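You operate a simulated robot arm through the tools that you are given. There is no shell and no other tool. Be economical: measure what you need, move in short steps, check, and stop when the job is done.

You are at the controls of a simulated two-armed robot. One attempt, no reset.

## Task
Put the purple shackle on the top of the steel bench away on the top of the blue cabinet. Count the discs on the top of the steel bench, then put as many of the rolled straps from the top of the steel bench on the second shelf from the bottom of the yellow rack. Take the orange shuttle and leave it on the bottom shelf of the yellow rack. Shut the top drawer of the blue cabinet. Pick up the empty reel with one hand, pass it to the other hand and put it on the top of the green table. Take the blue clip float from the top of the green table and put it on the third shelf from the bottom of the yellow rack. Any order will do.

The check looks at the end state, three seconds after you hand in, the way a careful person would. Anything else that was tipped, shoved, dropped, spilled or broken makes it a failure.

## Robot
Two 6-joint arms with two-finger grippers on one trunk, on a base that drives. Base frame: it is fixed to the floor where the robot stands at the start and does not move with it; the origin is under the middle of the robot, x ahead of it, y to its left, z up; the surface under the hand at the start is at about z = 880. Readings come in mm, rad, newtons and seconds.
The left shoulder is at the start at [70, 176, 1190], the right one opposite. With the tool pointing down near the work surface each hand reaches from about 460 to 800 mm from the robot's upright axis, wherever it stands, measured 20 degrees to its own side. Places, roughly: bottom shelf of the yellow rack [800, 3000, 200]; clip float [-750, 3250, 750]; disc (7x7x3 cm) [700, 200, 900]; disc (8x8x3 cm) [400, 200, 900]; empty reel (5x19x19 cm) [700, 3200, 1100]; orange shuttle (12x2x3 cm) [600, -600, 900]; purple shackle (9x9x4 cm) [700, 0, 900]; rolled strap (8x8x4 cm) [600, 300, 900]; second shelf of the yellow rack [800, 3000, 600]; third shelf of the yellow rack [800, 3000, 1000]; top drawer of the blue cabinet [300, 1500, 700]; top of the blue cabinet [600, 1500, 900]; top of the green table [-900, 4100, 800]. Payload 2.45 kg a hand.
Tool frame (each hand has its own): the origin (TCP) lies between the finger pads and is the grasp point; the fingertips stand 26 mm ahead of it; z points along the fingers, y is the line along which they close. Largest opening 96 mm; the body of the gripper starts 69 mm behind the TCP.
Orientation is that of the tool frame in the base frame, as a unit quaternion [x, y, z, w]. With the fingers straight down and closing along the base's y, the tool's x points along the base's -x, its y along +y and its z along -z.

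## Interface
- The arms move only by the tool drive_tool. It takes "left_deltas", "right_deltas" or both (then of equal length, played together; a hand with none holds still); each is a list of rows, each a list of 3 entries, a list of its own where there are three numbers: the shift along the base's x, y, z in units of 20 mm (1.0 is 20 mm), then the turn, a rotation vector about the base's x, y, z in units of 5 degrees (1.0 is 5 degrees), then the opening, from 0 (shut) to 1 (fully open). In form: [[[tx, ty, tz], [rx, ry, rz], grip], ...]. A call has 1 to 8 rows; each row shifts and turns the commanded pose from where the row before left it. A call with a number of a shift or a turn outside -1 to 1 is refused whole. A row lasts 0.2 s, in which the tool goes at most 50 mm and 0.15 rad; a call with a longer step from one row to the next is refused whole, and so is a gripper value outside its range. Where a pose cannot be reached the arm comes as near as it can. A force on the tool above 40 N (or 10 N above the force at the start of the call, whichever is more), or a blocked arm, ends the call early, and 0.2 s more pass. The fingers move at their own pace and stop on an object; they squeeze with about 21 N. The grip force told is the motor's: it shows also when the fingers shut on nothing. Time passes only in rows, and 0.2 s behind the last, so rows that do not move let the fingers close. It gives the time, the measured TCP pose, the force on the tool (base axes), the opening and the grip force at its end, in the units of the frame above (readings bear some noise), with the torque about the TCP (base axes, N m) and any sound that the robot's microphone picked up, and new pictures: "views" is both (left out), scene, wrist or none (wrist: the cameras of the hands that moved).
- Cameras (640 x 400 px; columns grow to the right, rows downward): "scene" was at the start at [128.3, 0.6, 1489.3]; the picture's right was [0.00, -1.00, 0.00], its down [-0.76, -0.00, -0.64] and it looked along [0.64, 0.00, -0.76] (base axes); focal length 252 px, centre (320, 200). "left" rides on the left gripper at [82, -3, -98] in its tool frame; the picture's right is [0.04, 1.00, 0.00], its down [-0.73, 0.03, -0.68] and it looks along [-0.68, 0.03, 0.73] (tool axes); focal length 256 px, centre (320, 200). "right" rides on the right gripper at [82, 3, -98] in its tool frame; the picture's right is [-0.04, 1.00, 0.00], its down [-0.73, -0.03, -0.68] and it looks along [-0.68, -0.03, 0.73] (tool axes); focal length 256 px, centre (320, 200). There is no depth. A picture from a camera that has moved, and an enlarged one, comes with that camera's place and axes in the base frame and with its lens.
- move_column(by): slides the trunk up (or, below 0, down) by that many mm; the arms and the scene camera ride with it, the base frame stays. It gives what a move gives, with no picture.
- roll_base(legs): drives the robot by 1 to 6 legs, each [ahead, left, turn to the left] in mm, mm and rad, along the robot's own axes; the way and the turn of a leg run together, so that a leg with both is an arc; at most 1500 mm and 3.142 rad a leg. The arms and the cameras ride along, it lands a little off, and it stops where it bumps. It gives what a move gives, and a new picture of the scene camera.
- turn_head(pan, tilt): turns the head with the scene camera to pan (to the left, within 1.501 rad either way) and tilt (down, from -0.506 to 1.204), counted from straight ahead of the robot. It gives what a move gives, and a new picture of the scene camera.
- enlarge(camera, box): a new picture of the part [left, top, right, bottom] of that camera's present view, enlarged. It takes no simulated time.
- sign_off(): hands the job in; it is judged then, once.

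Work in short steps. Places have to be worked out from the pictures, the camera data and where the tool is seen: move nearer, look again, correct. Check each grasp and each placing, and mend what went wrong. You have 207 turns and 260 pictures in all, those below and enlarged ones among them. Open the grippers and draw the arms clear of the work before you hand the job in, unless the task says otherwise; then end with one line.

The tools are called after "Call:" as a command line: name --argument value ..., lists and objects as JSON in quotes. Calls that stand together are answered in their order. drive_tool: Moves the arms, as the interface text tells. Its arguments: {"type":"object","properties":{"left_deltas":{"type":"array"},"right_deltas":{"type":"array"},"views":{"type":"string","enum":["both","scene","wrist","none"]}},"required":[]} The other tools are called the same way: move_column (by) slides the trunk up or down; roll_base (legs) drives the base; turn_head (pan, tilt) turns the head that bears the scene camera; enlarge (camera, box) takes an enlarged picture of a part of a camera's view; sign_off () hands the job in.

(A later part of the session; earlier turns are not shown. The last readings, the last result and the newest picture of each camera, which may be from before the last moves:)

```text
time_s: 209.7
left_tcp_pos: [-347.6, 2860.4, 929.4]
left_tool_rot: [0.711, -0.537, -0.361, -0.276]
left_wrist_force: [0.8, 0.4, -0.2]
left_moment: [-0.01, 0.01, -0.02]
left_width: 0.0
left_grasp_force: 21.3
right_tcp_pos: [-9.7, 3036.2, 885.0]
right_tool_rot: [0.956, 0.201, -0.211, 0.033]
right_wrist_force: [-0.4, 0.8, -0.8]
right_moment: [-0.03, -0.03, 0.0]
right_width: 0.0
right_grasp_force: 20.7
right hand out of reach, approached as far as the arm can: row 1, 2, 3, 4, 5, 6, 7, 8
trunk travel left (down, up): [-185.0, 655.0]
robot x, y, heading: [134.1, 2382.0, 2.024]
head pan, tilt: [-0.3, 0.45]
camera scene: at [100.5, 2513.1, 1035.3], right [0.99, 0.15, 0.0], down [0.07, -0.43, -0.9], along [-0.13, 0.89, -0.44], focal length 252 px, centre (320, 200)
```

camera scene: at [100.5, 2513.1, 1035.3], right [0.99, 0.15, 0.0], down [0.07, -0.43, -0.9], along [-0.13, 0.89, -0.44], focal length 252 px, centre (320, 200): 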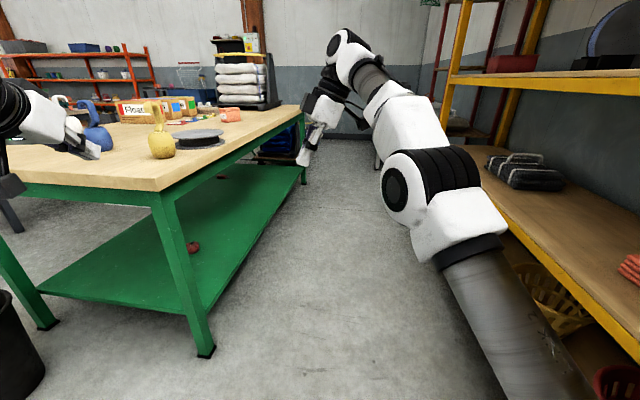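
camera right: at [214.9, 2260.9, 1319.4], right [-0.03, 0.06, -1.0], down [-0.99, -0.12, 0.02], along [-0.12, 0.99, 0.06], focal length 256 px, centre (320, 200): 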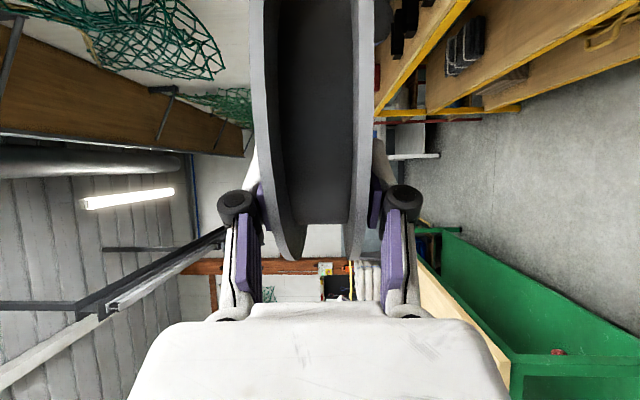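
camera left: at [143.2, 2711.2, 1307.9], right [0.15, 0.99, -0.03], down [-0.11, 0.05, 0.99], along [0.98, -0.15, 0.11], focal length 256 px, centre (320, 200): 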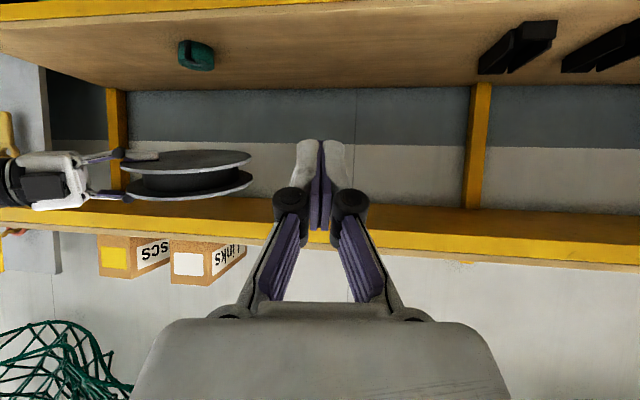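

Right tool is nearly neutral. I pull it in and up a bit, then turn and drive to approach the blue float with the left hand.

Call:
drive_tool --right_deltas '[[[0.8, -0.5, 0.5], [0, 0, 0], 0], [[0.8, -0.5, 0.5], [0, 0, 0], 0], [[0.8, -0.5, 0.5], [0, 0, 0], 0], [[0.8, -0.5, 0.5], [0, 0, 0], 0], [[0.8, -0.5, 0.5], [0, 0, 0], 0], [[0.8, -0.5, 0.5], [0, 0, 0], 0], [[0.8, -0.5, 0.5], [0, 0, 0], 0], [[0.8, -0.5, 0.5], [0, 0, 0], 0]]' --left_deltas '[[[0, 0, 0], [0, 0, 0], 1], [[0, 0, 0], [0, 0, 0], 1], [[0, 0, 0], [0, 0, 0], 1], [[0, 0, 0], [0, 0, 0], 1], [[0, 0, 0], [0, 0, 0], 1], [[0, 0, 0], [0, 0, 0], 1], [[0, 0, 0], [0, 0, 0], 1], [[0, 0, 0], [0, 0, 0], 1]]' --views "none"

Call:
roll_base --legs '[[0, 0, -0.279], [230, 533, 0]]'

Call:
turn_head --pan 0.2 --tilt 0.5

Call:
drive_tool --left_deltas '[[[0, 0, 0], [0, 0, 0], 1]]' --views "wrist"

```text
time_s: 211.4
left_tcp_pos: [-346.5, 2859.8, 932.1]
left_tool_rot: [0.71, -0.537, -0.361, -0.276]
left_wrist_force: [-0.7, -0.7, -1.1]
left_moment: [0.04, 0.0, 0.01]
left_width: 96.2
left_grasp_force: 0.1
right_tcp_pos: [120.9, 2955.1, 965.4]
right_tool_rot: [0.956, 0.201, -0.212, 0.034]
right_wrist_force: [-0.3, 0.1, -0.8]
right_moment: [0.01, 0.02, 0.01]
right_width: 0.2
right_grasp_force: 21.2
trunk travel left (down, up): [-185.0, 655.0]
robot x, y, heading: [134.4, 2377.9, 2.02]
head pan, tilt: [-0.3, 0.45]
```

```text
time_s: 215.7
left_tcp_pos: [-773.2, 3099.1, 929.9]
left_tool_rot: [0.633, -0.626, -0.322, -0.321]
left_wrist_force: [0.2, -0.5, 0.5]
left_moment: [-0.02, -0.01, -0.06]
left_width: 96.0
left_grasp_force: 0.1
right_tcp_pos: [-296.8, 3066.7, 963.4]
right_tool_rot: [0.974, 0.072, -0.214, 0.005]
right_wrist_force: [-0.2, -0.7, 0.2]
right_moment: [0.02, 0.0, 0.02]
right_width: 0.0
right_grasp_force: 21.2
trunk travel left (down, up): [-185.0, 655.0]
robot x, y, heading: [-433.1, 2504.1, 1.752]
head pan, tilt: [-0.3, 0.45]
camera scene: at [-432.5, 2645.5, 1035.4], right [0.99, -0.12, 0.0], down [-0.05, -0.43, -0.9], along [0.11, 0.89, -0.44], focal length 252 px, centre (320, 200)
```

scene: 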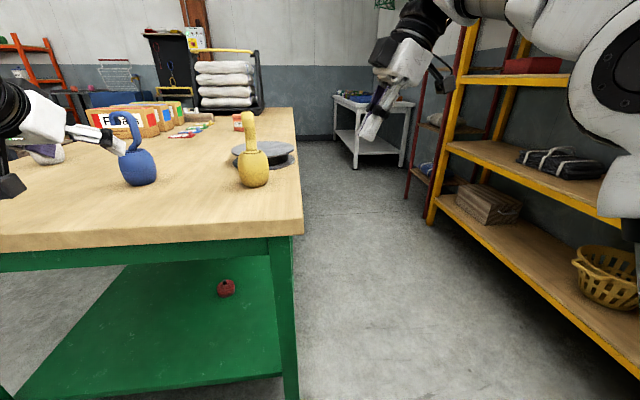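

```text
time_s: 216.6
left_tcp_pos: [-773.3, 3097.5, 930.6]
left_tool_rot: [0.633, -0.627, -0.321, -0.322]
left_wrist_force: [-0.8, 0.4, 0.8]
left_moment: [0.04, 0.01, -0.01]
left_width: 96.0
left_grasp_force: 0.1
right_tcp_pos: [-297.5, 3067.5, 965.0]
right_tool_rot: [0.974, 0.072, -0.215, 0.006]
right_wrist_force: [0.0, 0.0, 0.1]
right_moment: [0.01, -0.02, -0.01]
right_width: 0.3
right_grasp_force: 21.3
trunk travel left (down, up): [-185.0, 655.0]
robot x, y, heading: [-436.9, 2501.8, 1.749]
head pan, tilt: [0.201, 0.499]
camera scene: at [-476.9, 2638.6, 1030.9], right [0.93, 0.37, 0.0], down [0.18, -0.44, -0.88], along [-0.33, 0.81, -0.48], focal length 252 px, centre (320, 200)
```

scene: 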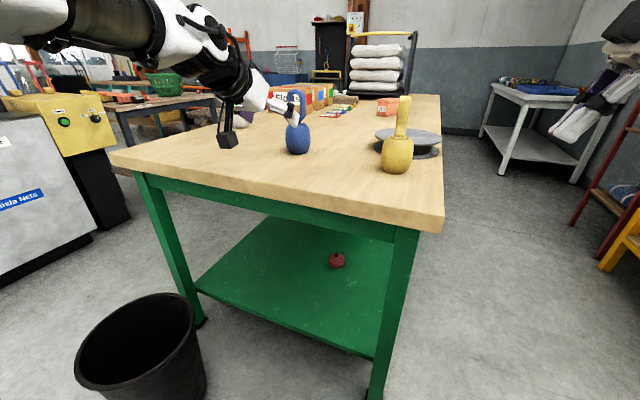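

```text
time_s: 217.0
left_tcp_pos: [-773.3, 3097.8, 929.9]
left_tool_rot: [0.633, -0.627, -0.321, -0.322]
left_wrist_force: [0.0, -0.4, 0.3]
left_moment: [-0.01, 0.0, -0.02]
left_width: 96.0
left_grasp_force: 0.0
right_tcp_pos: [-297.6, 3067.1, 964.2]
right_tool_rot: [0.974, 0.072, -0.215, 0.005]
right_wrist_force: [0.1, -0.5, 0.4]
right_moment: [0.01, -0.01, -0.02]
right_width: 0.0
right_grasp_force: 21.4
trunk travel left (down, up): [-185.0, 655.0]
robot x, y, heading: [-434.8, 2507.0, 1.756]
head pan, tilt: [0.201, 0.499]
camera left: at [-768.3, 2971.8, 921.7], right [-1.0, -0.03, -0.04], down [-0.03, -0.12, 0.99], along [-0.04, 0.99, 0.12], focal length 256 px, centre (320, 200)
```

left: 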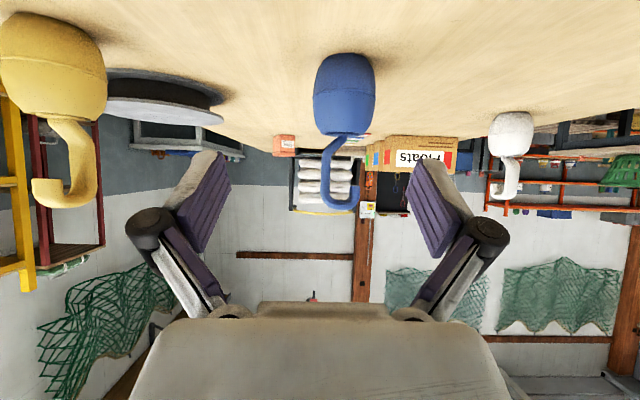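

Blue float body is at about [-806,3272,835], 70 mm wide. I lower the trunk 82 and drive forward part way.

Call:
move_column --by -82

Call:
roll_base --legs '[[105, 2, 0]]'

Call:
drive_tool --left_deltas '[[[0, 0, 0], [0, 0, 0], 1]]' --views "wrist"

```text
time_s: 218.2
left_tcp_pos: [-773.5, 3098.2, 849.0]
left_tool_rot: [0.632, -0.627, -0.321, -0.323]
left_wrist_force: [0.3, 0.0, 0.4]
left_moment: [-0.01, -0.01, 0.01]
left_width: 96.0
left_grasp_force: 0.1
right_tcp_pos: [-296.6, 3066.7, 882.9]
right_tool_rot: [0.974, 0.073, -0.215, 0.006]
right_wrist_force: [-0.5, -0.4, 0.4]
right_moment: [0.04, 0.02, -0.03]
right_width: 0.0
right_grasp_force: 21.3
trunk travel left (down, up): [-103.0, 737.0]
robot x, y, heading: [-435.0, 2506.0, 1.754]
head pan, tilt: [0.201, 0.499]
```

```text
time_s: 219.4
left_tcp_pos: [-794.8, 3203.2, 847.4]
left_tool_rot: [0.633, -0.627, -0.321, -0.321]
left_wrist_force: [1.2, -0.6, -0.7]
left_moment: [-0.01, -0.01, 0.01]
left_width: 96.1
left_grasp_force: 0.0
right_tcp_pos: [-319.7, 3172.6, 881.2]
right_tool_rot: [0.974, 0.073, -0.215, 0.006]
right_wrist_force: [0.2, 0.2, 0.1]
right_moment: [-0.01, 0.0, 0.0]
right_width: 0.0
right_grasp_force: 21.5
trunk travel left (down, up): [-103.0, 737.0]
robot x, y, heading: [-455.8, 2613.1, 1.756]
head pan, tilt: [0.201, 0.499]
camera scene: at [-498.5, 2744.0, 948.8], right [0.93, 0.37, 0.0], down [0.18, -0.44, -0.88], along [-0.33, 0.81, -0.48], focal length 252 px, centre (320, 200)
```

scene: 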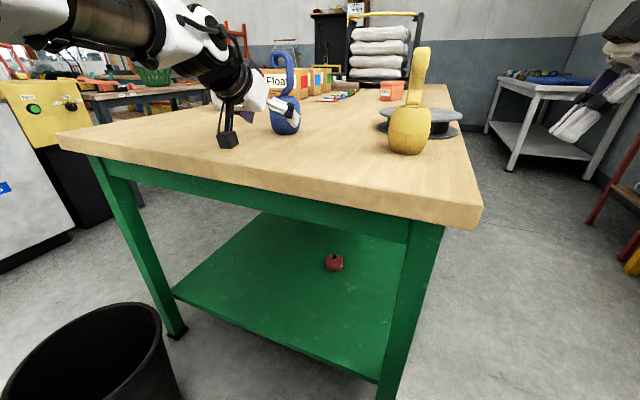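

```text
time_s: 219.8
left_tcp_pos: [-795.4, 3202.8, 848.1]
left_tool_rot: [0.633, -0.627, -0.321, -0.321]
left_wrist_force: [0.4, 0.4, -0.7]
left_moment: [-0.03, -0.02, -0.02]
left_width: 96.2
left_grasp_force: 0.0
right_tcp_pos: [-318.2, 3172.8, 882.6]
right_tool_rot: [0.974, 0.073, -0.215, 0.005]
right_wrist_force: [1.4, 0.4, -0.3]
right_moment: [0.05, -0.01, -0.02]
right_width: 0.1
right_grasp_force: 20.7
trunk travel left (down, up): [-103.0, 737.0]
robot x, y, heading: [-458.1, 2611.6, 1.759]
head pan, tilt: [0.201, 0.499]
camera left: at [-790.0, 3076.2, 839.6], right [-1.0, -0.03, -0.04], down [-0.03, -0.12, 0.99], along [-0.04, 0.99, 0.12], focal length 256 px, centre (320, 200)
```

left: 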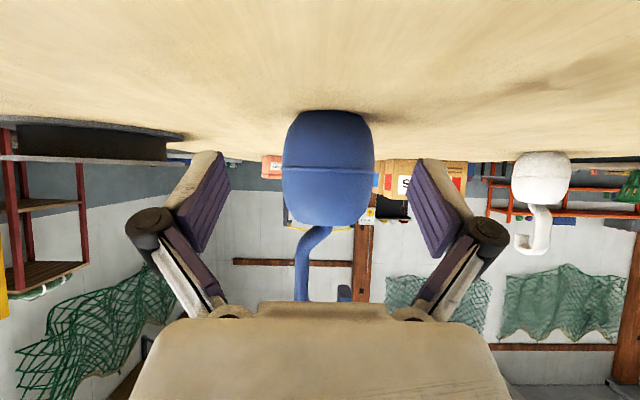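

Centred. I advance 65 mm and close on the body.

Call:
roll_base --legs '[[64, 0, 0]]'

Call:
drive_tool --left_deltas '[[[0, 0, 0], [0, 0, 0], 0.85], [[0, 0, 0], [0, 0, 0], 0.6], [[0, 0, 0], [0, 0, 0], 0.3], [[0, 0, 0], [0, 0, 0], 0], [[0, 0, 0], [0, 0, 0], 0]]' --views "wrist"

```text
time_s: 220.8
left_tcp_pos: [-806.4, 3268.3, 847.7]
left_tool_rot: [0.633, -0.627, -0.32, -0.322]
left_wrist_force: [-0.5, 0.1, 0.7]
left_moment: [0.04, -0.04, 0.02]
left_width: 95.8
left_grasp_force: 0.0
right_tcp_pos: [-330.0, 3237.1, 882.2]
right_tool_rot: [0.974, 0.073, -0.215, 0.006]
right_wrist_force: [-0.2, 0.7, -0.5]
right_moment: [-0.03, -0.01, 0.01]
right_width: 0.0
right_grasp_force: 21.1
trunk travel left (down, up): [-103.0, 737.0]
robot x, y, heading: [-470.3, 2677.5, 1.751]
head pan, tilt: [0.201, 0.499]
camera scene: at [-510.3, 2808.4, 948.8], right [0.93, 0.37, 0.0], down [0.18, -0.45, -0.88], along [-0.33, 0.81, -0.48], focal length 252 px, centre (320, 200)
```

scene: 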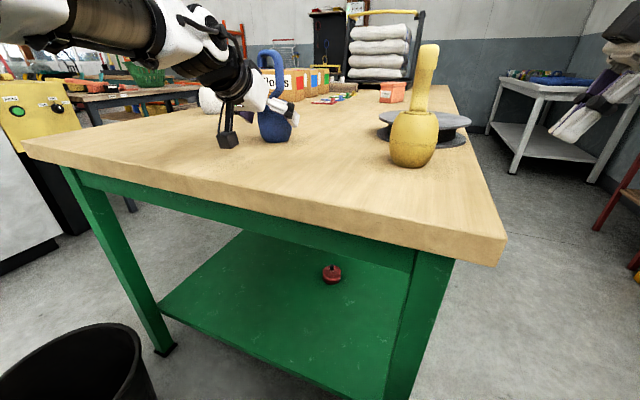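

```text
time_s: 222.0
left_tcp_pos: [-805.0, 3268.6, 848.1]
left_tool_rot: [0.633, -0.627, -0.322, -0.321]
left_wrist_force: [-0.7, 0.0, 3.3]
left_moment: [0.03, 0.13, -0.03]
left_width: 71.0
left_grasp_force: 20.9
right_tcp_pos: [-330.1, 3235.9, 882.7]
right_tool_rot: [0.974, 0.072, -0.215, 0.005]
right_wrist_force: [-0.4, 0.3, 0.4]
right_moment: [0.0, 0.02, -0.02]
right_width: 0.0
right_grasp_force: 21.4
trunk travel left (down, up): [-103.0, 737.0]
robot x, y, heading: [-470.5, 2673.0, 1.754]
head pan, tilt: [0.201, 0.499]
camera left: at [-801.6, 3140.7, 839.8], right [-1.0, -0.03, -0.04], down [-0.03, -0.12, 0.99], along [-0.04, 0.99, 0.12], focal length 256 px, centre (320, 200)
```

left: 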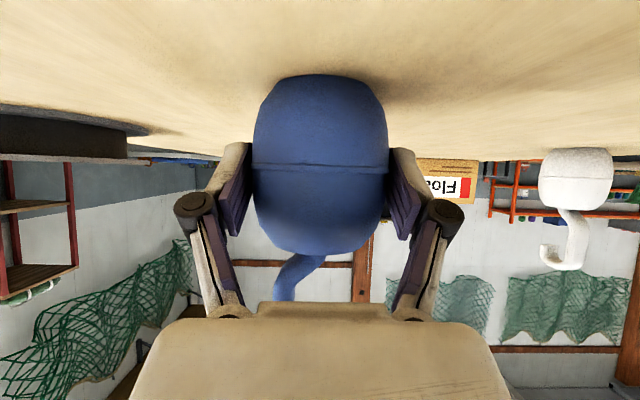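

Float gripped (71 mm). I lift it, back off, turn to the rack, and tuck the right hand a little.

Call:
move_column --by 150

Call:
roll_base --legs '[[-420, 0, 0], [0, 0, -1.754]]'

Call:
move_column --by 130

Call:
drive_tool --right_deltas '[[[-1, 0, 0], [0, 0, 0], 0], [[-1, 0, 0], [0, 0, 0], 0], [[-1, 0, 0], [0, 0, 0], 0]]' --views "none"

Call:
turn_head --pan 0.2 --tilt 0.4

```text
time_s: 223.7
left_tcp_pos: [-807.0, 3267.8, 997.9]
left_tool_rot: [0.633, -0.627, -0.321, -0.321]
left_wrist_force: [-0.7, 0.1, -1.8]
left_moment: [0.03, 0.01, 0.03]
left_width: 70.4
left_grasp_force: 21.4
right_tcp_pos: [-329.5, 3236.6, 1032.2]
right_tool_rot: [0.974, 0.074, -0.214, 0.007]
right_wrist_force: [0.1, -1.0, -0.2]
right_moment: [-0.01, -0.01, 0.01]
right_width: 0.0
right_grasp_force: 20.3
trunk travel left (down, up): [-253.0, 587.0]
robot x, y, heading: [-467.5, 2674.8, 1.754]
head pan, tilt: [0.201, 0.499]
```

```text
time_s: 230.4
left_tcp_pos: [241.9, 2515.3, 998.5]
left_tool_rot: [0.052, 0.889, -0.028, 0.453]
left_wrist_force: [0.2, 0.0, -0.7]
left_moment: [0.0, 0.03, 0.03]
left_width: 70.9
left_grasp_force: 21.1
right_tcp_pos: [151.0, 2046.9, 1031.8]
right_tool_rot: [0.699, -0.682, -0.147, -0.158]
right_wrist_force: [-0.2, -0.3, 0.3]
right_moment: [0.01, 0.01, 0.01]
right_width: 0.0
right_grasp_force: 21.2
trunk travel left (down, up): [-253.0, 587.0]
robot x, y, heading: [-392.8, 2253.3, 0.055]
head pan, tilt: [0.201, 0.499]
camera scene: at [-251.1, 2279.7, 1098.9], right [0.26, -0.97, 0.0], down [-0.46, -0.12, -0.88], along [0.85, 0.22, -0.48], focal length 252 px, centre (320, 200)
```

scene: 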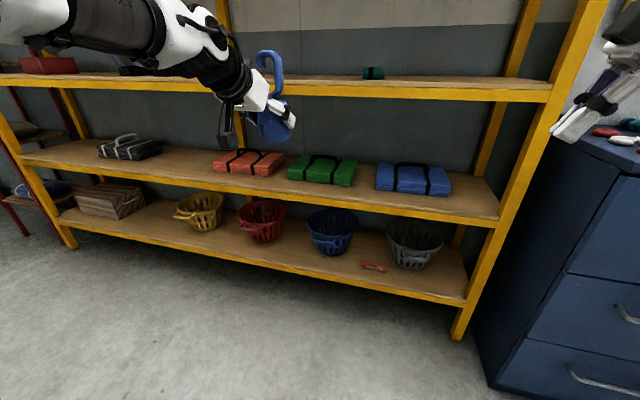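

```text
time_s: 232.0
left_tcp_pos: [241.4, 2515.2, 1128.0]
left_tool_rot: [0.052, 0.889, -0.029, 0.453]
left_wrist_force: [0.1, 0.0, -1.7]
left_moment: [0.02, 0.02, 0.01]
left_width: 70.8
left_grasp_force: 20.6
right_tcp_pos: [152.0, 2048.6, 1162.9]
right_tool_rot: [0.699, -0.682, -0.146, -0.157]
right_wrist_force: [0.5, -0.2, 0.1]
right_moment: [-0.01, -0.03, -0.02]
right_width: 0.1
right_grasp_force: 21.4
trunk travel left (down, up): [-383.0, 457.0]
robot x, y, heading: [-391.8, 2255.0, 0.057]
head pan, tilt: [0.201, 0.499]
```

```text
time_s: 232.8
left_tcp_pos: [240.9, 2515.7, 1127.9]
left_tool_rot: [0.051, 0.89, -0.029, 0.453]
left_wrist_force: [0.1, 0.7, -1.1]
left_moment: [-0.01, 0.01, 0.01]
left_width: 70.8
left_grasp_force: 21.2
right_tcp_pos: [95.5, 2048.3, 1164.7]
right_tool_rot: [0.699, -0.682, -0.147, -0.157]
right_wrist_force: [-0.8, 1.3, -0.2]
right_moment: [0.0, -0.03, 0.02]
right_width: 0.0
right_grasp_force: 21.3
right hand out of reach, approached as far as the arm can: row 3
trunk travel left (down, up): [-383.0, 457.0]
robot x, y, heading: [-393.3, 2255.3, 0.057]
head pan, tilt: [0.201, 0.499]
```

```text
time_s: 233.5
left_tcp_pos: [241.5, 2514.4, 1128.2]
left_tool_rot: [0.051, 0.89, -0.028, 0.453]
left_wrist_force: [-0.6, -0.9, -1.6]
left_moment: [0.02, 0.02, -0.04]
left_width: 70.8
left_grasp_force: 21.2
right_tcp_pos: [95.4, 2048.2, 1164.7]
right_tool_rot: [0.699, -0.682, -0.147, -0.156]
right_wrist_force: [0.2, -0.3, 0.1]
right_moment: [-0.01, 0.0, 0.0]
right_width: 0.0
right_grasp_force: 20.5
trunk travel left (down, up): [-383.0, 457.0]
robot x, y, heading: [-392.8, 2253.5, 0.059]
head pan, tilt: [0.201, 0.4]
camera scene: at [-249.3, 2280.3, 1238.0], right [0.26, -0.97, 0.0], down [-0.38, -0.1, -0.92], along [0.89, 0.24, -0.39], focal length 252 px, centre (320, 200)
```

scene: 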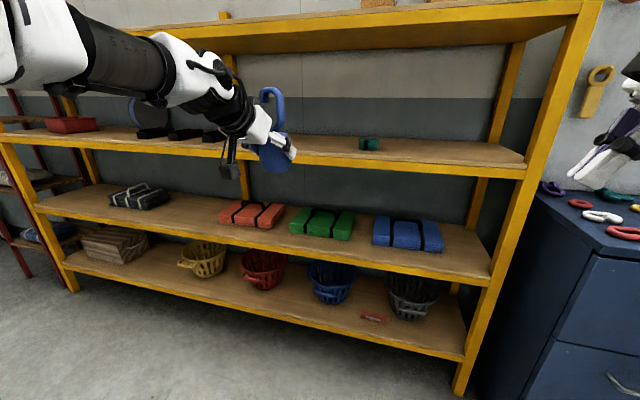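

I square up and drive until the float is just in front of the third shelf.

Call:
roll_base --legs '[[0, 0, -0.058], [280, 205, 0]]'

Call:
drive_tool --left_deltas '[[[0, 0, 0], [0, 0, 0], 0]]' --views "wrist"

```text
time_s: 236.2
left_tcp_pos: [544.7, 2671.6, 1126.9]
left_tool_rot: [0.081, 0.887, -0.043, 0.452]
left_wrist_force: [0.8, 0.4, -1.3]
left_moment: [-0.01, 0.01, -0.01]
left_width: 70.8
left_grasp_force: 20.4
right_tcp_pos: [366.0, 2213.7, 1164.6]
right_tool_rot: [-0.675, 0.706, 0.142, 0.162]
right_wrist_force: [-0.3, -0.2, 0.1]
right_moment: [-0.03, 0.0, -0.01]
right_width: 0.2
right_grasp_force: 21.4
trunk travel left (down, up): [-383.0, 457.0]
robot x, y, heading: [-102.6, 2453.5, -0.012]
head pan, tilt: [0.201, 0.4]
camera scene: at [38.5, 2471.3, 1238.0], right [0.19, -0.98, 0.0], down [-0.38, -0.07, -0.92], along [0.9, 0.17, -0.39], focal length 252 px, centre (320, 200)
```

scene: 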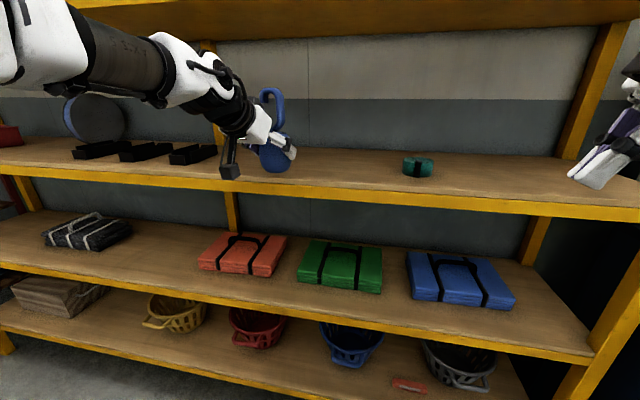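

```text
time_s: 236.6
left_tcp_pos: [545.2, 2670.8, 1128.0]
left_tool_rot: [0.082, 0.887, -0.044, 0.452]
left_wrist_force: [-0.7, 0.0, -0.3]
left_moment: [0.01, -0.01, -0.01]
left_width: 70.8
left_grasp_force: 20.9
right_tcp_pos: [365.1, 2214.2, 1164.1]
right_tool_rot: [-0.675, 0.705, 0.142, 0.162]
right_wrist_force: [0.1, -0.4, -0.5]
right_moment: [-0.01, -0.02, 0.01]
right_width: 0.0
right_grasp_force: 20.9
trunk travel left (down, up): [-383.0, 457.0]
robot x, y, heading: [-102.9, 2453.2, -0.013]
head pan, tilt: [0.201, 0.4]
camera left: at [418.2, 2691.6, 1119.5], right [0.16, 0.99, -0.04], down [-0.11, 0.05, 0.99], along [0.98, -0.16, 0.12], focal length 256 px, centre (320, 200)
```

left: 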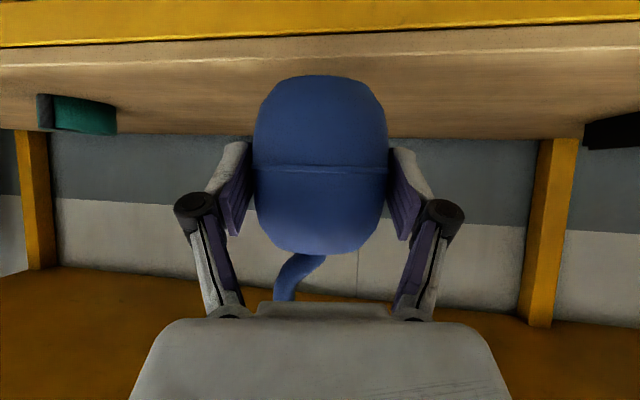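

The float's bottom (≈1077) clears the shelf. I drive 145 forward, then lower.

Call:
roll_base --legs '[[140, 0, 0]]'

Call:
move_column --by -25

Call:
move_column --by -8

```text
time_s: 237.9
left_tcp_pos: [682.9, 2673.0, 1128.4]
left_tool_rot: [0.08, 0.888, -0.042, 0.452]
left_wrist_force: [-0.3, -0.1, -1.6]
left_moment: [0.02, 0.02, 0.05]
left_width: 70.8
left_grasp_force: 21.0
right_tcp_pos: [505.8, 2216.3, 1164.2]
right_tool_rot: [-0.677, 0.704, 0.142, 0.161]
right_wrist_force: [-0.4, 0.6, -0.5]
right_moment: [-0.01, 0.01, 0.02]
right_width: 0.0
right_grasp_force: 21.4
trunk travel left (down, up): [-383.0, 457.0]
robot x, y, heading: [37.9, 2454.5, -0.009]
head pan, tilt: [0.201, 0.4]
camera scene: at [178.3, 2470.4, 1238.0], right [0.19, -0.98, 0.0], down [-0.38, -0.07, -0.92], along [0.9, 0.18, -0.39], focal length 252 px, centre (320, 200)
```

scene: 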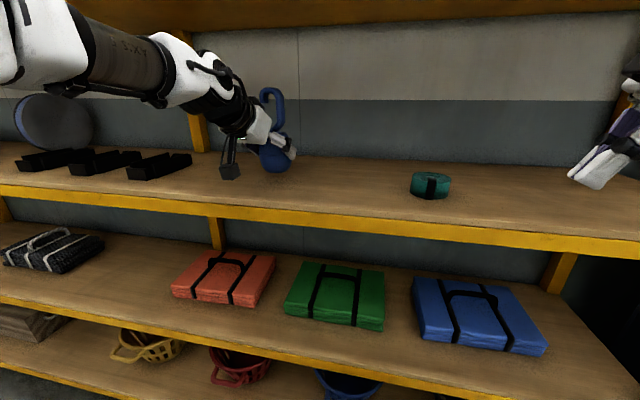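

```text
time_s: 238.6
left_tcp_pos: [682.8, 2672.2, 1103.9]
left_tool_rot: [0.08, 0.888, -0.043, 0.451]
left_wrist_force: [0.3, -0.1, -0.9]
left_moment: [0.04, -0.01, 0.02]
left_width: 71.0
left_grasp_force: 21.1
right_tcp_pos: [506.7, 2215.6, 1139.0]
right_tool_rot: [-0.677, 0.704, 0.142, 0.162]
right_wrist_force: [-0.3, -0.5, -0.1]
right_moment: [0.02, -0.02, 0.0]
right_width: 0.1
right_grasp_force: 21.2
trunk travel left (down, up): [-358.0, 482.0]
robot x, y, heading: [37.2, 2454.2, -0.006]
head pan, tilt: [0.201, 0.4]
```

```text
time_s: 239.2
left_tcp_pos: [682.7, 2672.5, 1097.1]
left_tool_rot: [0.079, 0.886, -0.042, 0.454]
left_wrist_force: [5.3, 1.6, 15.4]
left_moment: [0.06, -0.15, 0.0]
left_width: 71.0
left_grasp_force: 20.9
right_tcp_pos: [505.4, 2215.2, 1132.3]
right_tool_rot: [-0.677, 0.704, 0.142, 0.161]
right_wrist_force: [0.9, -0.2, 0.5]
right_moment: [0.0, -0.01, 0.03]
right_width: 0.0
right_grasp_force: 20.8
trunk travel left (down, up): [-350.0, 490.0]
robot x, y, heading: [37.6, 2454.2, -0.013]
head pan, tilt: [0.201, 0.4]
```

Touchdown at TCP 1097. I ease 2 mm up, open, and check.

Call:
move_column --by 2

Call:
drive_tool --left_deltas '[[[0, 0, 0], [0, 0, 0], 0.77], [[0, 0, 0], [0, 0, 0], 0.85], [[0, 0, 0], [0, 0, 0], 1], [[0, 0, 0], [0, 0, 0], 1]]' --views "wrist"

```text
time_s: 239.7
left_tcp_pos: [682.3, 2671.8, 1098.7]
left_tool_rot: [0.08, 0.887, -0.043, 0.452]
left_wrist_force: [3.7, 0.4, 11.3]
left_moment: [0.06, -0.46, -0.01]
left_width: 71.0
left_grasp_force: 20.8
right_tcp_pos: [505.6, 2215.7, 1133.7]
right_tool_rot: [-0.677, 0.704, 0.142, 0.161]
right_wrist_force: [0.1, -0.7, 0.2]
right_moment: [-0.01, -0.03, -0.01]
right_width: 0.1
right_grasp_force: 20.8
trunk travel left (down, up): [-352.0, 488.0]
robot x, y, heading: [35.7, 2453.4, -0.011]
head pan, tilt: [0.201, 0.4]
```

```text
time_s: 240.7
left_tcp_pos: [681.7, 2673.4, 1096.8]
left_tool_rot: [0.08, 0.887, -0.043, 0.452]
left_wrist_force: [0.2, 0.2, -1.2]
left_moment: [0.0, 0.0, -0.03]
left_width: 96.0
left_grasp_force: 0.1
right_tcp_pos: [507.0, 2216.1, 1133.2]
right_tool_rot: [-0.677, 0.704, 0.142, 0.161]
right_wrist_force: [0.1, 1.1, 0.5]
right_moment: [0.01, 0.01, -0.03]
right_width: 0.0
right_grasp_force: 21.3
trunk travel left (down, up): [-352.0, 488.0]
robot x, y, heading: [37.2, 2451.0, -0.008]
head pan, tilt: [0.201, 0.4]
camera left: at [556.3, 2693.2, 1088.5], right [0.16, 0.99, -0.04], down [-0.11, 0.05, 0.99], along [0.98, -0.15, 0.12], focal length 256 px, centre (320, 200)
```

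left: 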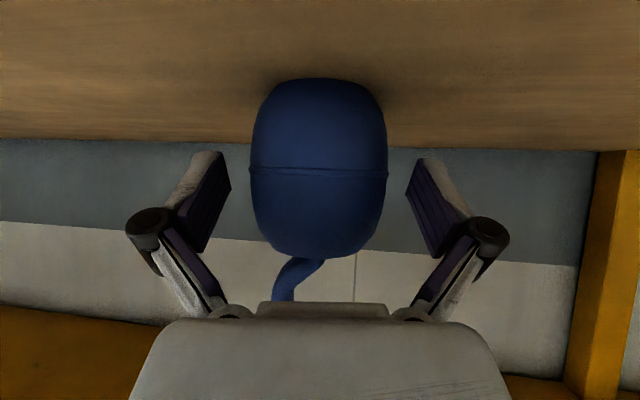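

The float stands. I retract straight back.

Call:
roll_base --legs '[[-300, 0, 0]]'

Call:
enlarge --camera "scene" --box '[150, 60, 450, 260]'

```text
time_s: 242.7
left_tcp_pos: [390.1, 2675.5, 1097.0]
left_tool_rot: [0.079, 0.888, -0.042, 0.452]
left_wrist_force: [0.1, -0.7, -0.1]
left_moment: [0.01, 0.02, -0.03]
left_width: 96.1
left_grasp_force: 0.2
right_tcp_pos: [214.1, 2217.5, 1132.5]
right_tool_rot: [-0.678, 0.703, 0.142, 0.161]
right_wrist_force: [0.5, -1.2, 0.3]
right_moment: [-0.01, -0.04, 0.0]
right_width: 0.0
right_grasp_force: 20.7
trunk travel left (down, up): [-352.0, 488.0]
robot x, y, heading: [-260.3, 2457.8, 0.003]
head pan, tilt: [0.201, 0.4]
camera scene: at [-115.2, 2472.3, 1207.2], right [0.2, -0.98, 0.0], down [-0.38, -0.08, -0.92], along [0.9, 0.18, -0.39], focal length 252 px, centre (320, 200)
```

scene: 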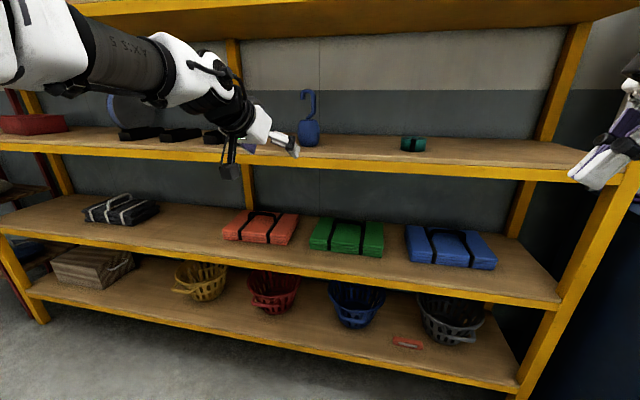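

```text
2.00 times, centred on (300, 160) of scene
camera zoom: at [-115.2, 2472.3, 1207.2], right [0.2, -0.98, 0.0], down [-0.38, -0.08, -0.92], along [0.9, 0.18, -0.39], focal length 504 px, centre (360, 280)
```

zoom: 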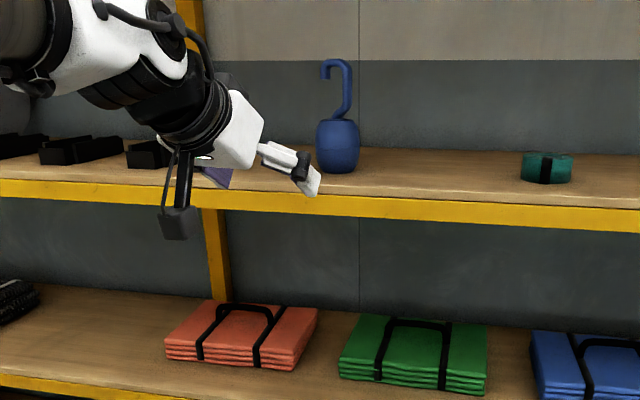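

Float is placed upright on the third shelf. For the straps I'll use both hands: raise the trunk, bring both tools to about 25° forward pitch, side by side, 225 mm apart (blue ≈[608,285], orange ≈[608,510]).

Call:
move_column --by 250

Call:
drive_tool --left_deltas '[[[-0.56, -0.66, -0.9], [0, 0.75, 0.25], 1], [[-0.56, -0.66, -0.9], [0, 0.75, 0.25], 1], [[-0.56, -0.66, -0.9], [0, 0.75, 0.25], 1], [[-0.56, -0.66, -0.9], [0, 0.75, 0.25], 1], [[-0.56, -0.66, -0.9], [0, 0.75, 0.25], 1], [[-0.56, -0.66, -0.9], [0, 0.75, 0.25], 1], [[-0.56, -0.66, -0.9], [0, 0.75, 0.25], 1], [[-0.56, -0.66, -0.9], [0, 0.75, 0.25], 1]]' --right_deltas '[[[0.2, 0, -1], [0, 0, -1], 1], [[0.2, 0, -1], [0, 0, -1], 1], [[0.2, 0, -1], [0, 0, -1], 1], [[0.2, 0, -1], [0, 0, -1], 1], [[0.2, 0, -1], [0, 0, -1], 1], [[0.2, 0, -1], [0, 0, -1], 1], [[0.2, 0, -1], [0, 0, -1], 1], [[0.2, 0, -1], [0, 0, -1], 1]]' --views "none"

Call:
drive_tool --left_deltas '[[[0, 0, -0.88], [0, 0, 0], 1], [[0, 0, -0.88], [0, 0, 0], 1], [[0, 0, -0.88], [0, 0, 0], 1], [[0, 0, -0.88], [0, 0, 0], 1], [[0, 0, -0.88], [0, 0, 0], 1], [[0, 0, -0.88], [0, 0, 0], 1], [[0, 0, -0.88], [0, 0, 0], 1], [[0, 0, -0.88], [0, 0, 0], 1]]' --right_deltas '[[[0.35, 0.8, -1], [0, 0, -1], 1], [[0.35, 0.8, -1], [0, 0, -1], 1], [[0.35, 0.8, -1], [0, 0, -1], 1], [[0.35, 0.8, -1], [0, 0, -1], 1], [[0.35, 0.8, -1], [0, 0, -1], 1], [[0.35, 0.8, -1], [0, 0, -1], 1], [[0.35, 0.8, -1], [0, 0, -1], 1], [[0.35, 0.8, -1], [0, 0, -1], 1]]' --views "none"

```text
time_s: 245.3
left_tcp_pos: [390.5, 2676.1, 1347.3]
left_tool_rot: [0.079, 0.888, -0.042, 0.452]
left_wrist_force: [-0.8, -0.8, 0.7]
left_moment: [0.0, -0.02, -0.01]
left_width: 96.1
left_grasp_force: 0.0
right_tcp_pos: [214.1, 2218.0, 1382.5]
right_tool_rot: [-0.678, 0.703, 0.142, 0.161]
right_wrist_force: [-0.7, -0.7, 0.5]
right_moment: [-0.02, -0.01, -0.02]
right_width: 0.5
right_grasp_force: 20.6
trunk travel left (down, up): [-602.0, 238.0]
robot x, y, heading: [-254.3, 2455.6, -0.004]
head pan, tilt: [0.201, 0.4]
```

```text
time_s: 247.1
left_tcp_pos: [292.4, 2577.1, 1172.9]
left_tool_rot: [-0.023, 0.978, -0.052, 0.2]
left_wrist_force: [0.4, 0.0, -0.2]
left_moment: [0.03, 0.0, 0.0]
left_width: 96.1
left_grasp_force: 0.1
left hand out of reach, approached as far as the arm can: row 1, 3, 6, 7, 8
right_tcp_pos: [277.5, 2217.5, 1227.4]
right_tool_rot: [-0.397, 0.893, 0.078, 0.199]
right_wrist_force: [0.0, 0.8, 0.4]
right_moment: [-0.02, 0.0, 0.02]
right_width: 95.8
right_grasp_force: 0.2
right hand out of reach, approached as far as the arm can: row 1, 2, 3, 4, 5
trunk travel left (down, up): [-602.0, 238.0]
robot x, y, heading: [-258.4, 2451.3, -0.0]
head pan, tilt: [0.201, 0.4]
```

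```text
time_s: 248.9
left_tcp_pos: [300.0, 2589.8, 1051.3]
left_tool_rot: [-0.028, 0.975, -0.048, 0.217]
left_wrist_force: [-0.1, -0.4, 0.3]
left_moment: [0.01, -0.01, 0.03]
left_width: 96.3
left_grasp_force: 0.1
left hand out of reach, approached as far as the arm can: row 4, 5, 6, 8
right_tcp_pos: [340.5, 2333.1, 1083.9]
right_tool_rot: [-0.047, 0.973, 0.031, 0.225]
right_wrist_force: [0.8, -0.2, 0.4]
right_moment: [-0.01, -0.01, 0.02]
right_width: 95.8
right_grasp_force: 0.1
trunk travel left (down, up): [-602.0, 238.0]
robot x, y, heading: [-256.7, 2452.6, -0.006]
head pan, tilt: [0.201, 0.4]
```

Both tools are pitched about 25°, side by side. I drive to the bench in front of the straps.

Call:
roll_base --legs '[[-350, 0, 0.006], [0, -1400, 0], [0, -667, 0], [560, 0, 0]]'

Call:
drive_tool --left_deltas '[[[0, 0, 0], [0, 0, 0], 1]]' --right_deltas '[[[0, 0, 0], [0, 0, 0], 1]]' --views "wrist"

```text
time_s: 264.0
left_tcp_pos: [513.6, 498.6, 1043.0]
left_tool_rot: [-0.022, 0.977, -0.05, 0.208]
left_wrist_force: [0.4, 0.5, 0.4]
left_moment: [-0.05, 0.01, -0.04]
left_width: 96.0
left_grasp_force: 0.0
right_tcp_pos: [551.3, 241.8, 1076.4]
right_tool_rot: [-0.04, 0.975, 0.031, 0.217]
right_wrist_force: [0.1, 0.4, -0.6]
right_moment: [-0.02, -0.05, 0.0]
right_width: 96.1
right_grasp_force: 0.1
trunk travel left (down, up): [-602.0, 238.0]
robot x, y, heading: [-47.1, 370.9, -0.018]
head pan, tilt: [0.201, 0.4]
camera scene: at [98.8, 386.2, 1457.1], right [0.18, -0.98, 0.0], down [-0.38, -0.07, -0.92], along [0.91, 0.17, -0.39], focal length 252 px, centre (320, 200)
```

scene: 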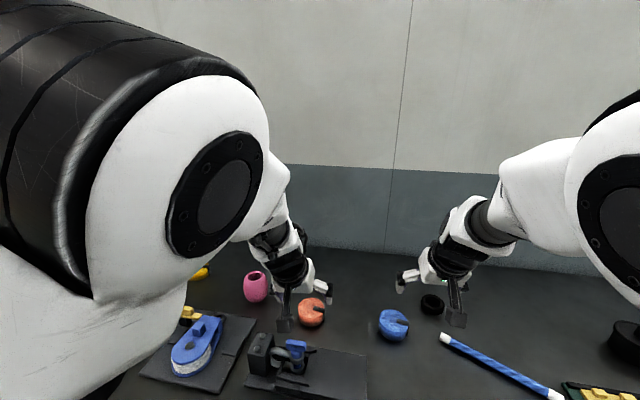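

```text
time_s: 264.4
left_tcp_pos: [513.4, 498.8, 1044.6]
left_tool_rot: [-0.023, 0.976, -0.051, 0.208]
left_wrist_force: [0.0, -0.6, 0.0]
left_moment: [0.02, 0.0, 0.0]
left_width: 95.8
left_grasp_force: 0.0
right_tcp_pos: [550.1, 240.2, 1076.7]
right_tool_rot: [-0.04, 0.975, 0.034, 0.218]
right_wrist_force: [-0.4, -0.3, 0.4]
right_moment: [0.02, 0.0, 0.04]
right_width: 95.9
right_grasp_force: 0.1
trunk travel left (down, up): [-602.0, 238.0]
robot x, y, heading: [-42.5, 369.1, -0.015]
head pan, tilt: [0.201, 0.4]
camera right: at [433.5, 230.9, 1131.1], right [-0.06, 1.0, 0.06], down [0.38, -0.04, 0.92], along [0.92, 0.08, -0.38], focal length 256 px, centre (320, 200)
camera left: at [399.1, 499.6, 1100.8], right [-0.06, 0.99, -0.13], down [0.39, 0.14, 0.91], along [0.92, 0.01, -0.39], focal length 256 px, centre (320, 200)
```

right: 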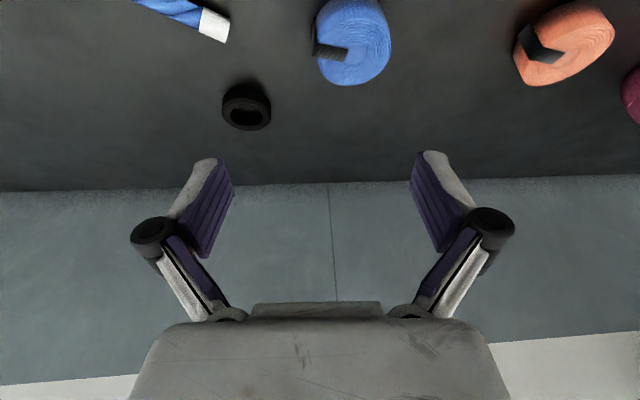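
left: 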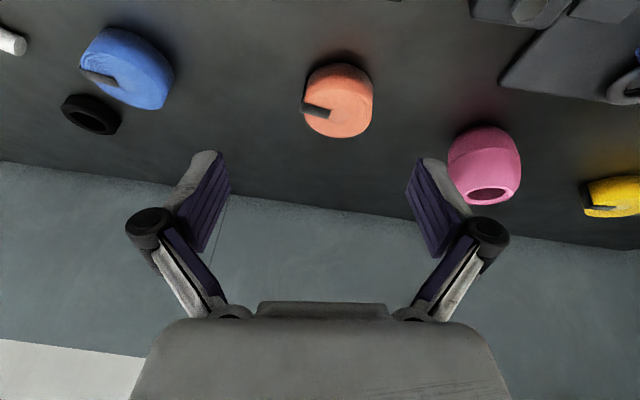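

From the wrist views: blue ≈[599,287], orange ≈[597,506]. A fixture pin lies under the left camera, so I reduce the left tilt to ~10° while descending to just above the straps.

Call:
drive_tool --left_deltas '[[[0.52, 0.045, -0.65], [0.15, 0.38, 0], 1], [[0.52, 0.045, -0.65], [0.15, 0.38, 0], 1], [[0.52, 0.045, -0.65], [0.15, 0.38, 0], 1], [[0.52, 0.045, -0.65], [0.15, 0.38, 0], 1], [[0.52, 0.045, -0.65], [0.15, 0.38, 0], 1], [[0.52, 0.045, -0.65], [0.15, 0.38, 0], 1], [[0.52, 0.045, -0.65], [0.15, 0.38, 0], 1], [[0.52, 0.045, -0.65], [0.15, 0.38, 0], 1]]' --right_deltas '[[[0.28, 0.29, -0.85], [0, 0, 0], 1], [[0.28, 0.29, -0.85], [0, 0, 0], 1], [[0.28, 0.29, -0.85], [0, 0, 0], 1], [[0.28, 0.29, -0.85], [0, 0, 0], 1], [[0.28, 0.29, -0.85], [0, 0, 0], 1], [[0.28, 0.29, -0.85], [0, 0, 0], 1], [[0.28, 0.29, -0.85], [0, 0, 0], 1], [[0.28, 0.29, -0.85], [0, 0, 0], 1]]' --views "wrist"

```text
time_s: 266.2
left_tcp_pos: [527.2, 501.8, 919.1]
left_tool_rot: [-0.015, 0.997, -0.003, 0.08]
left_wrist_force: [1.2, 0.1, 0.0]
left_moment: [-0.03, 0.02, 0.0]
left_width: 95.9
left_grasp_force: 0.1
left hand out of reach, approached as far as the arm can: row 5, 6, 7, 8
right_tcp_pos: [607.0, 259.2, 948.1]
right_tool_rot: [-0.014, 0.975, 0.05, 0.218]
right_wrist_force: [0.9, -0.3, 0.7]
right_moment: [0.02, 0.0, -0.01]
right_width: 96.0
right_grasp_force: 0.0
right hand out of reach, approached as far as the arm can: row 6, 7, 8
trunk travel left (down, up): [-602.0, 238.0]
robot x, y, heading: [-44.5, 369.6, -0.015]
head pan, tilt: [0.201, 0.4]
camera right: at [490.6, 253.5, 1001.4], right [-0.01, 0.99, 0.11], down [0.38, -0.1, 0.92], along [0.93, 0.05, -0.37], focal length 256 px, centre (320, 200)
camera left: at [430.5, 497.9, 1002.8], right [-0.07, 1.0, -0.01], down [0.61, 0.05, 0.79], along [0.79, 0.04, -0.61], focal length 256 px, centre (320, 200)
```

right: 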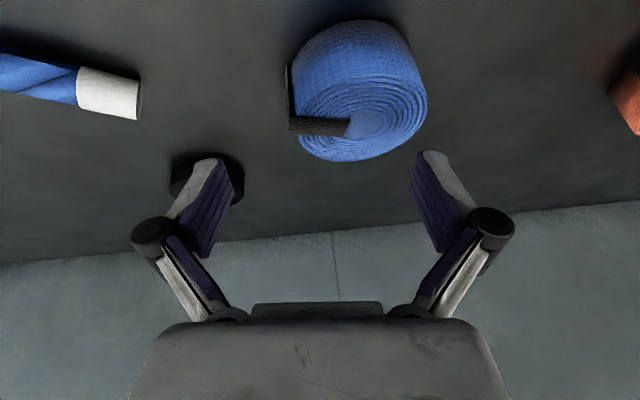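
left: 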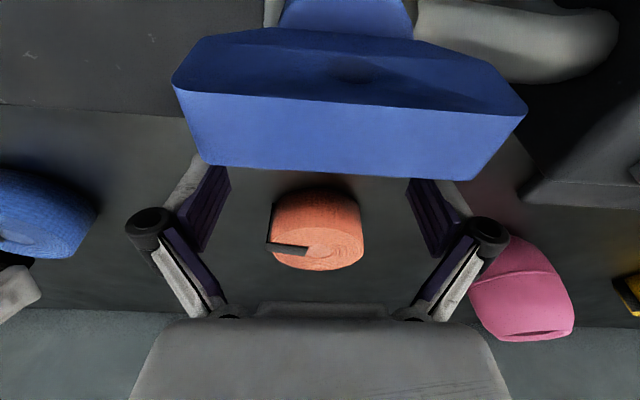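

The left hand is low beside the fixture and short of reach, so I raise it straight up first. Then I'll take blue with the right hand, using the base to align (strap ≈[595,286]).

Call:
drive_tool --left_deltas '[[[0, 0, 1], [0, 0, 0], 1], [[0, 0, 1], [0, 0, 0], 1], [[0, 0, 1], [0, 0, 0], 1], [[0, 0, 1], [0, 0, 0], 1], [[0, 0, 1], [0, 0, 0], 1], [[0, 0, 1], [0, 0, 0], 1], [[0, 0, 1], [0, 0, 0], 1], [[0, 0, 1], [0, 0, 0], 1]]' --views "none"

Call:
roll_base --legs '[[-12, 27, 0.01]]'

Call:
drive_tool --left_deltas '[[[0, 0, 0], [0, 0, 0], 1]]' --right_deltas '[[[0, 0, 0], [0, 0, 0], 1]]' --views "wrist"

```text
time_s: 268.0
left_tcp_pos: [473.7, 497.9, 1061.1]
left_tool_rot: [-0.025, 0.997, -0.02, 0.076]
left_wrist_force: [-1.3, -0.2, 0.1]
left_moment: [0.0, 0.0, -0.02]
left_width: 95.9
left_grasp_force: 0.1
left hand out of reach, approached as far as the arm can: row 1, 2, 3, 4, 5, 6, 7, 8
right_tcp_pos: [603.4, 260.8, 944.6]
right_tool_rot: [-0.014, 0.975, 0.049, 0.216]
right_wrist_force: [0.2, 0.6, 0.9]
right_moment: [-0.01, -0.03, -0.01]
right_width: 96.0
right_grasp_force: 0.1
trunk travel left (down, up): [-602.0, 238.0]
robot x, y, heading: [-44.2, 369.1, -0.021]
head pan, tilt: [0.201, 0.4]
```

```text
time_s: 268.8
left_tcp_pos: [465.2, 527.5, 1063.3]
left_tool_rot: [-0.029, 0.996, -0.017, 0.079]
left_wrist_force: [-0.4, -1.1, 0.4]
left_moment: [0.01, 0.03, 0.0]
left_width: 96.0
left_grasp_force: 0.0
right_tcp_pos: [596.8, 291.2, 944.2]
right_tool_rot: [-0.017, 0.975, 0.051, 0.214]
right_wrist_force: [-0.1, -0.2, 0.2]
right_moment: [0.0, 0.02, -0.02]
right_width: 96.0
right_grasp_force: 0.0
trunk travel left (down, up): [-602.0, 238.0]
robot x, y, heading: [-52.9, 392.3, -0.009]
head pan, tilt: [0.201, 0.4]
camera scene: at [89.4, 411.6, 1456.9], right [0.19, -0.98, 0.0], down [-0.38, -0.07, -0.92], along [0.9, 0.18, -0.39], focal length 252 px, centre (320, 200)
```

scene: 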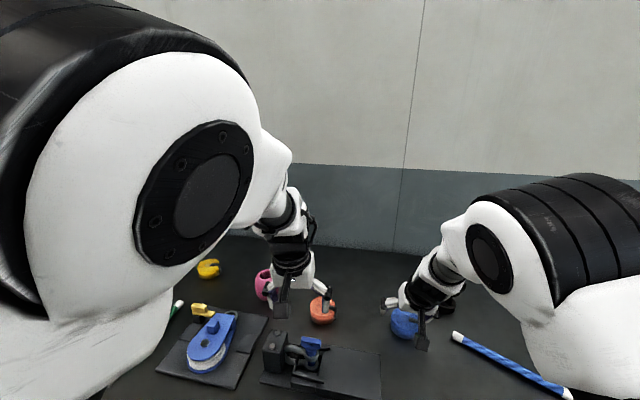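

```text
time_s: 269.2
left_tcp_pos: [463.1, 529.1, 1064.4]
left_tool_rot: [-0.029, 0.996, -0.019, 0.081]
left_wrist_force: [0.2, 0.4, 0.3]
left_moment: [0.08, 0.0, 0.02]
left_width: 96.2
left_grasp_force: 0.1
right_tcp_pos: [597.4, 290.9, 943.7]
right_tool_rot: [-0.015, 0.975, 0.052, 0.215]
right_wrist_force: [-0.3, -0.3, 0.4]
right_moment: [-0.01, 0.0, 0.02]
right_width: 96.0
right_grasp_force: 0.1
trunk travel left (down, up): [-602.0, 238.0]
robot x, y, heading: [-57.1, 397.7, -0.007]
head pan, tilt: [0.201, 0.4]
camera right: at [479.8, 282.7, 998.4], right [-0.02, 0.99, 0.11], down [0.38, -0.1, 0.92], along [0.92, 0.06, -0.38], focal length 256 px, centre (320, 200)
camera left: at [367.5, 524.4, 1148.2], right [-0.1, 0.99, -0.05], down [0.61, 0.1, 0.78], along [0.78, 0.04, -0.62], focal length 256 px, centre (320, 200)
```

right: 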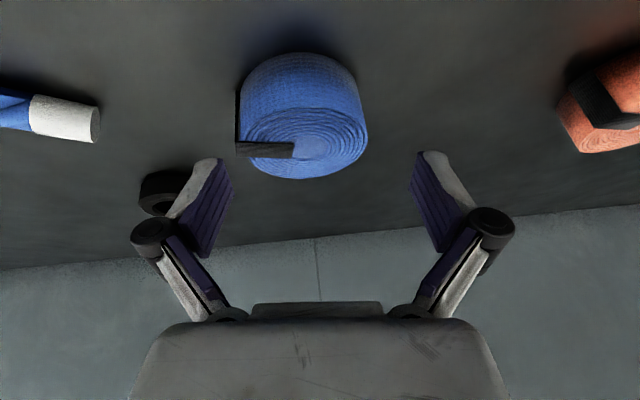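
left: 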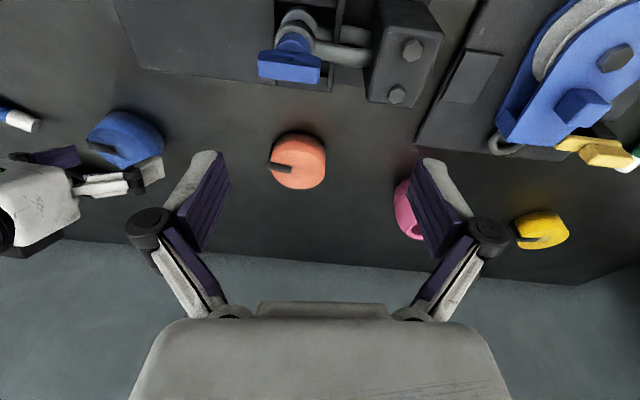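

Blue strap is centred within ~7 mm. I nudge the base, lower 33 mm with the trunk, and close the right hand.

Call:
roll_base --legs '[[-6, -6, 0]]'

Call:
move_column --by -33

Call:
drive_tool --right_deltas '[[[0, 0, 0], [0, 0, 0], 0.8], [[0, 0, 0], [0, 0, 0], 0.5], [[0, 0, 0], [0, 0, 0], 0], [[0, 0, 0], [0, 0, 0], 0], [[0, 0, 0], [0, 0, 0], 0]]' --views "wrist"

```text
time_s: 269.9
left_tcp_pos: [457.8, 525.5, 1064.8]
left_tool_rot: [-0.031, 0.996, -0.021, 0.079]
left_wrist_force: [0.5, 0.9, 0.2]
left_moment: [0.0, -0.03, -0.05]
left_width: 95.9
left_grasp_force: 0.0
right_tcp_pos: [591.4, 286.2, 944.9]
right_tool_rot: [-0.016, 0.975, 0.052, 0.215]
right_wrist_force: [0.4, 0.5, -0.5]
right_moment: [0.02, 0.0, 0.01]
right_width: 96.0
right_grasp_force: 0.1
trunk travel left (down, up): [-602.0, 238.0]
robot x, y, heading: [-57.4, 391.6, -0.009]
head pan, tilt: [0.201, 0.4]
camera scene: at [83.3, 410.3, 1456.9], right [0.19, -0.98, 0.0], down [-0.38, -0.08, -0.92], along [0.9, 0.17, -0.39], focal length 252 px, centre (320, 200)
```

scene: 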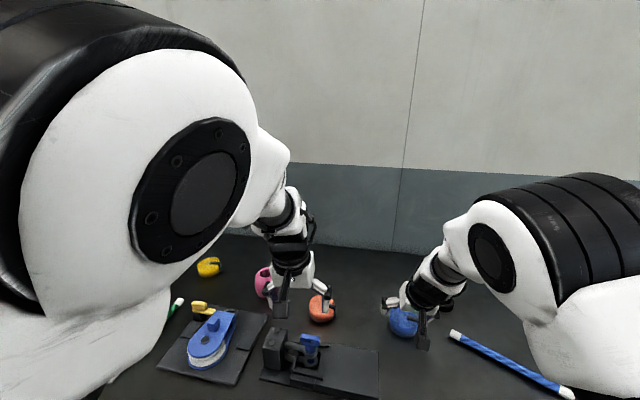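

```text
time_s: 270.7
left_tcp_pos: [456.2, 523.5, 1032.2]
left_tool_rot: [-0.03, 0.996, -0.021, 0.08]
left_wrist_force: [0.0, 0.8, 0.8]
left_moment: [0.0, 0.0, 0.01]
left_width: 95.9
left_grasp_force: 0.1
right_tcp_pos: [588.6, 285.1, 912.1]
right_tool_rot: [-0.016, 0.975, 0.053, 0.216]
right_wrist_force: [-0.1, -0.4, 0.2]
right_moment: [0.03, -0.02, 0.02]
right_width: 96.1
right_grasp_force: 0.0
trunk travel left (down, up): [-569.0, 271.0]
robot x, y, heading: [-61.5, 393.8, -0.01]
head pan, tilt: [0.201, 0.4]
```

```text
time_s: 271.9
left_tcp_pos: [457.9, 525.0, 1031.3]
left_tool_rot: [-0.03, 0.996, -0.021, 0.081]
left_wrist_force: [-1.3, 0.0, 1.0]
left_moment: [0.0, -0.01, 0.01]
left_width: 96.0
left_grasp_force: 0.0
right_tcp_pos: [590.5, 284.8, 912.8]
right_tool_rot: [-0.016, 0.975, 0.052, 0.216]
right_wrist_force: [0.3, -0.7, -0.6]
right_moment: [-0.11, -0.03, 0.03]
right_width: 74.8
right_grasp_force: 21.4
trunk travel left (down, up): [-569.0, 271.0]
robot x, y, heading: [-58.7, 389.9, -0.008]
head pan, tilt: [0.201, 0.4]
camera right: at [473.5, 278.0, 966.5], right [-0.02, 0.99, 0.11], down [0.38, -0.1, 0.92], along [0.92, 0.06, -0.38], focal length 256 px, centre (320, 200)
```

right: 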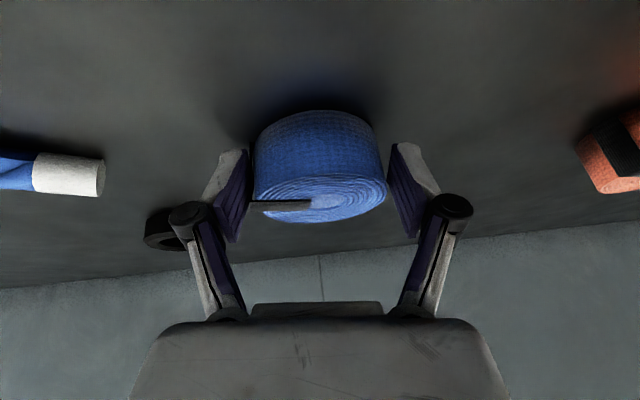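

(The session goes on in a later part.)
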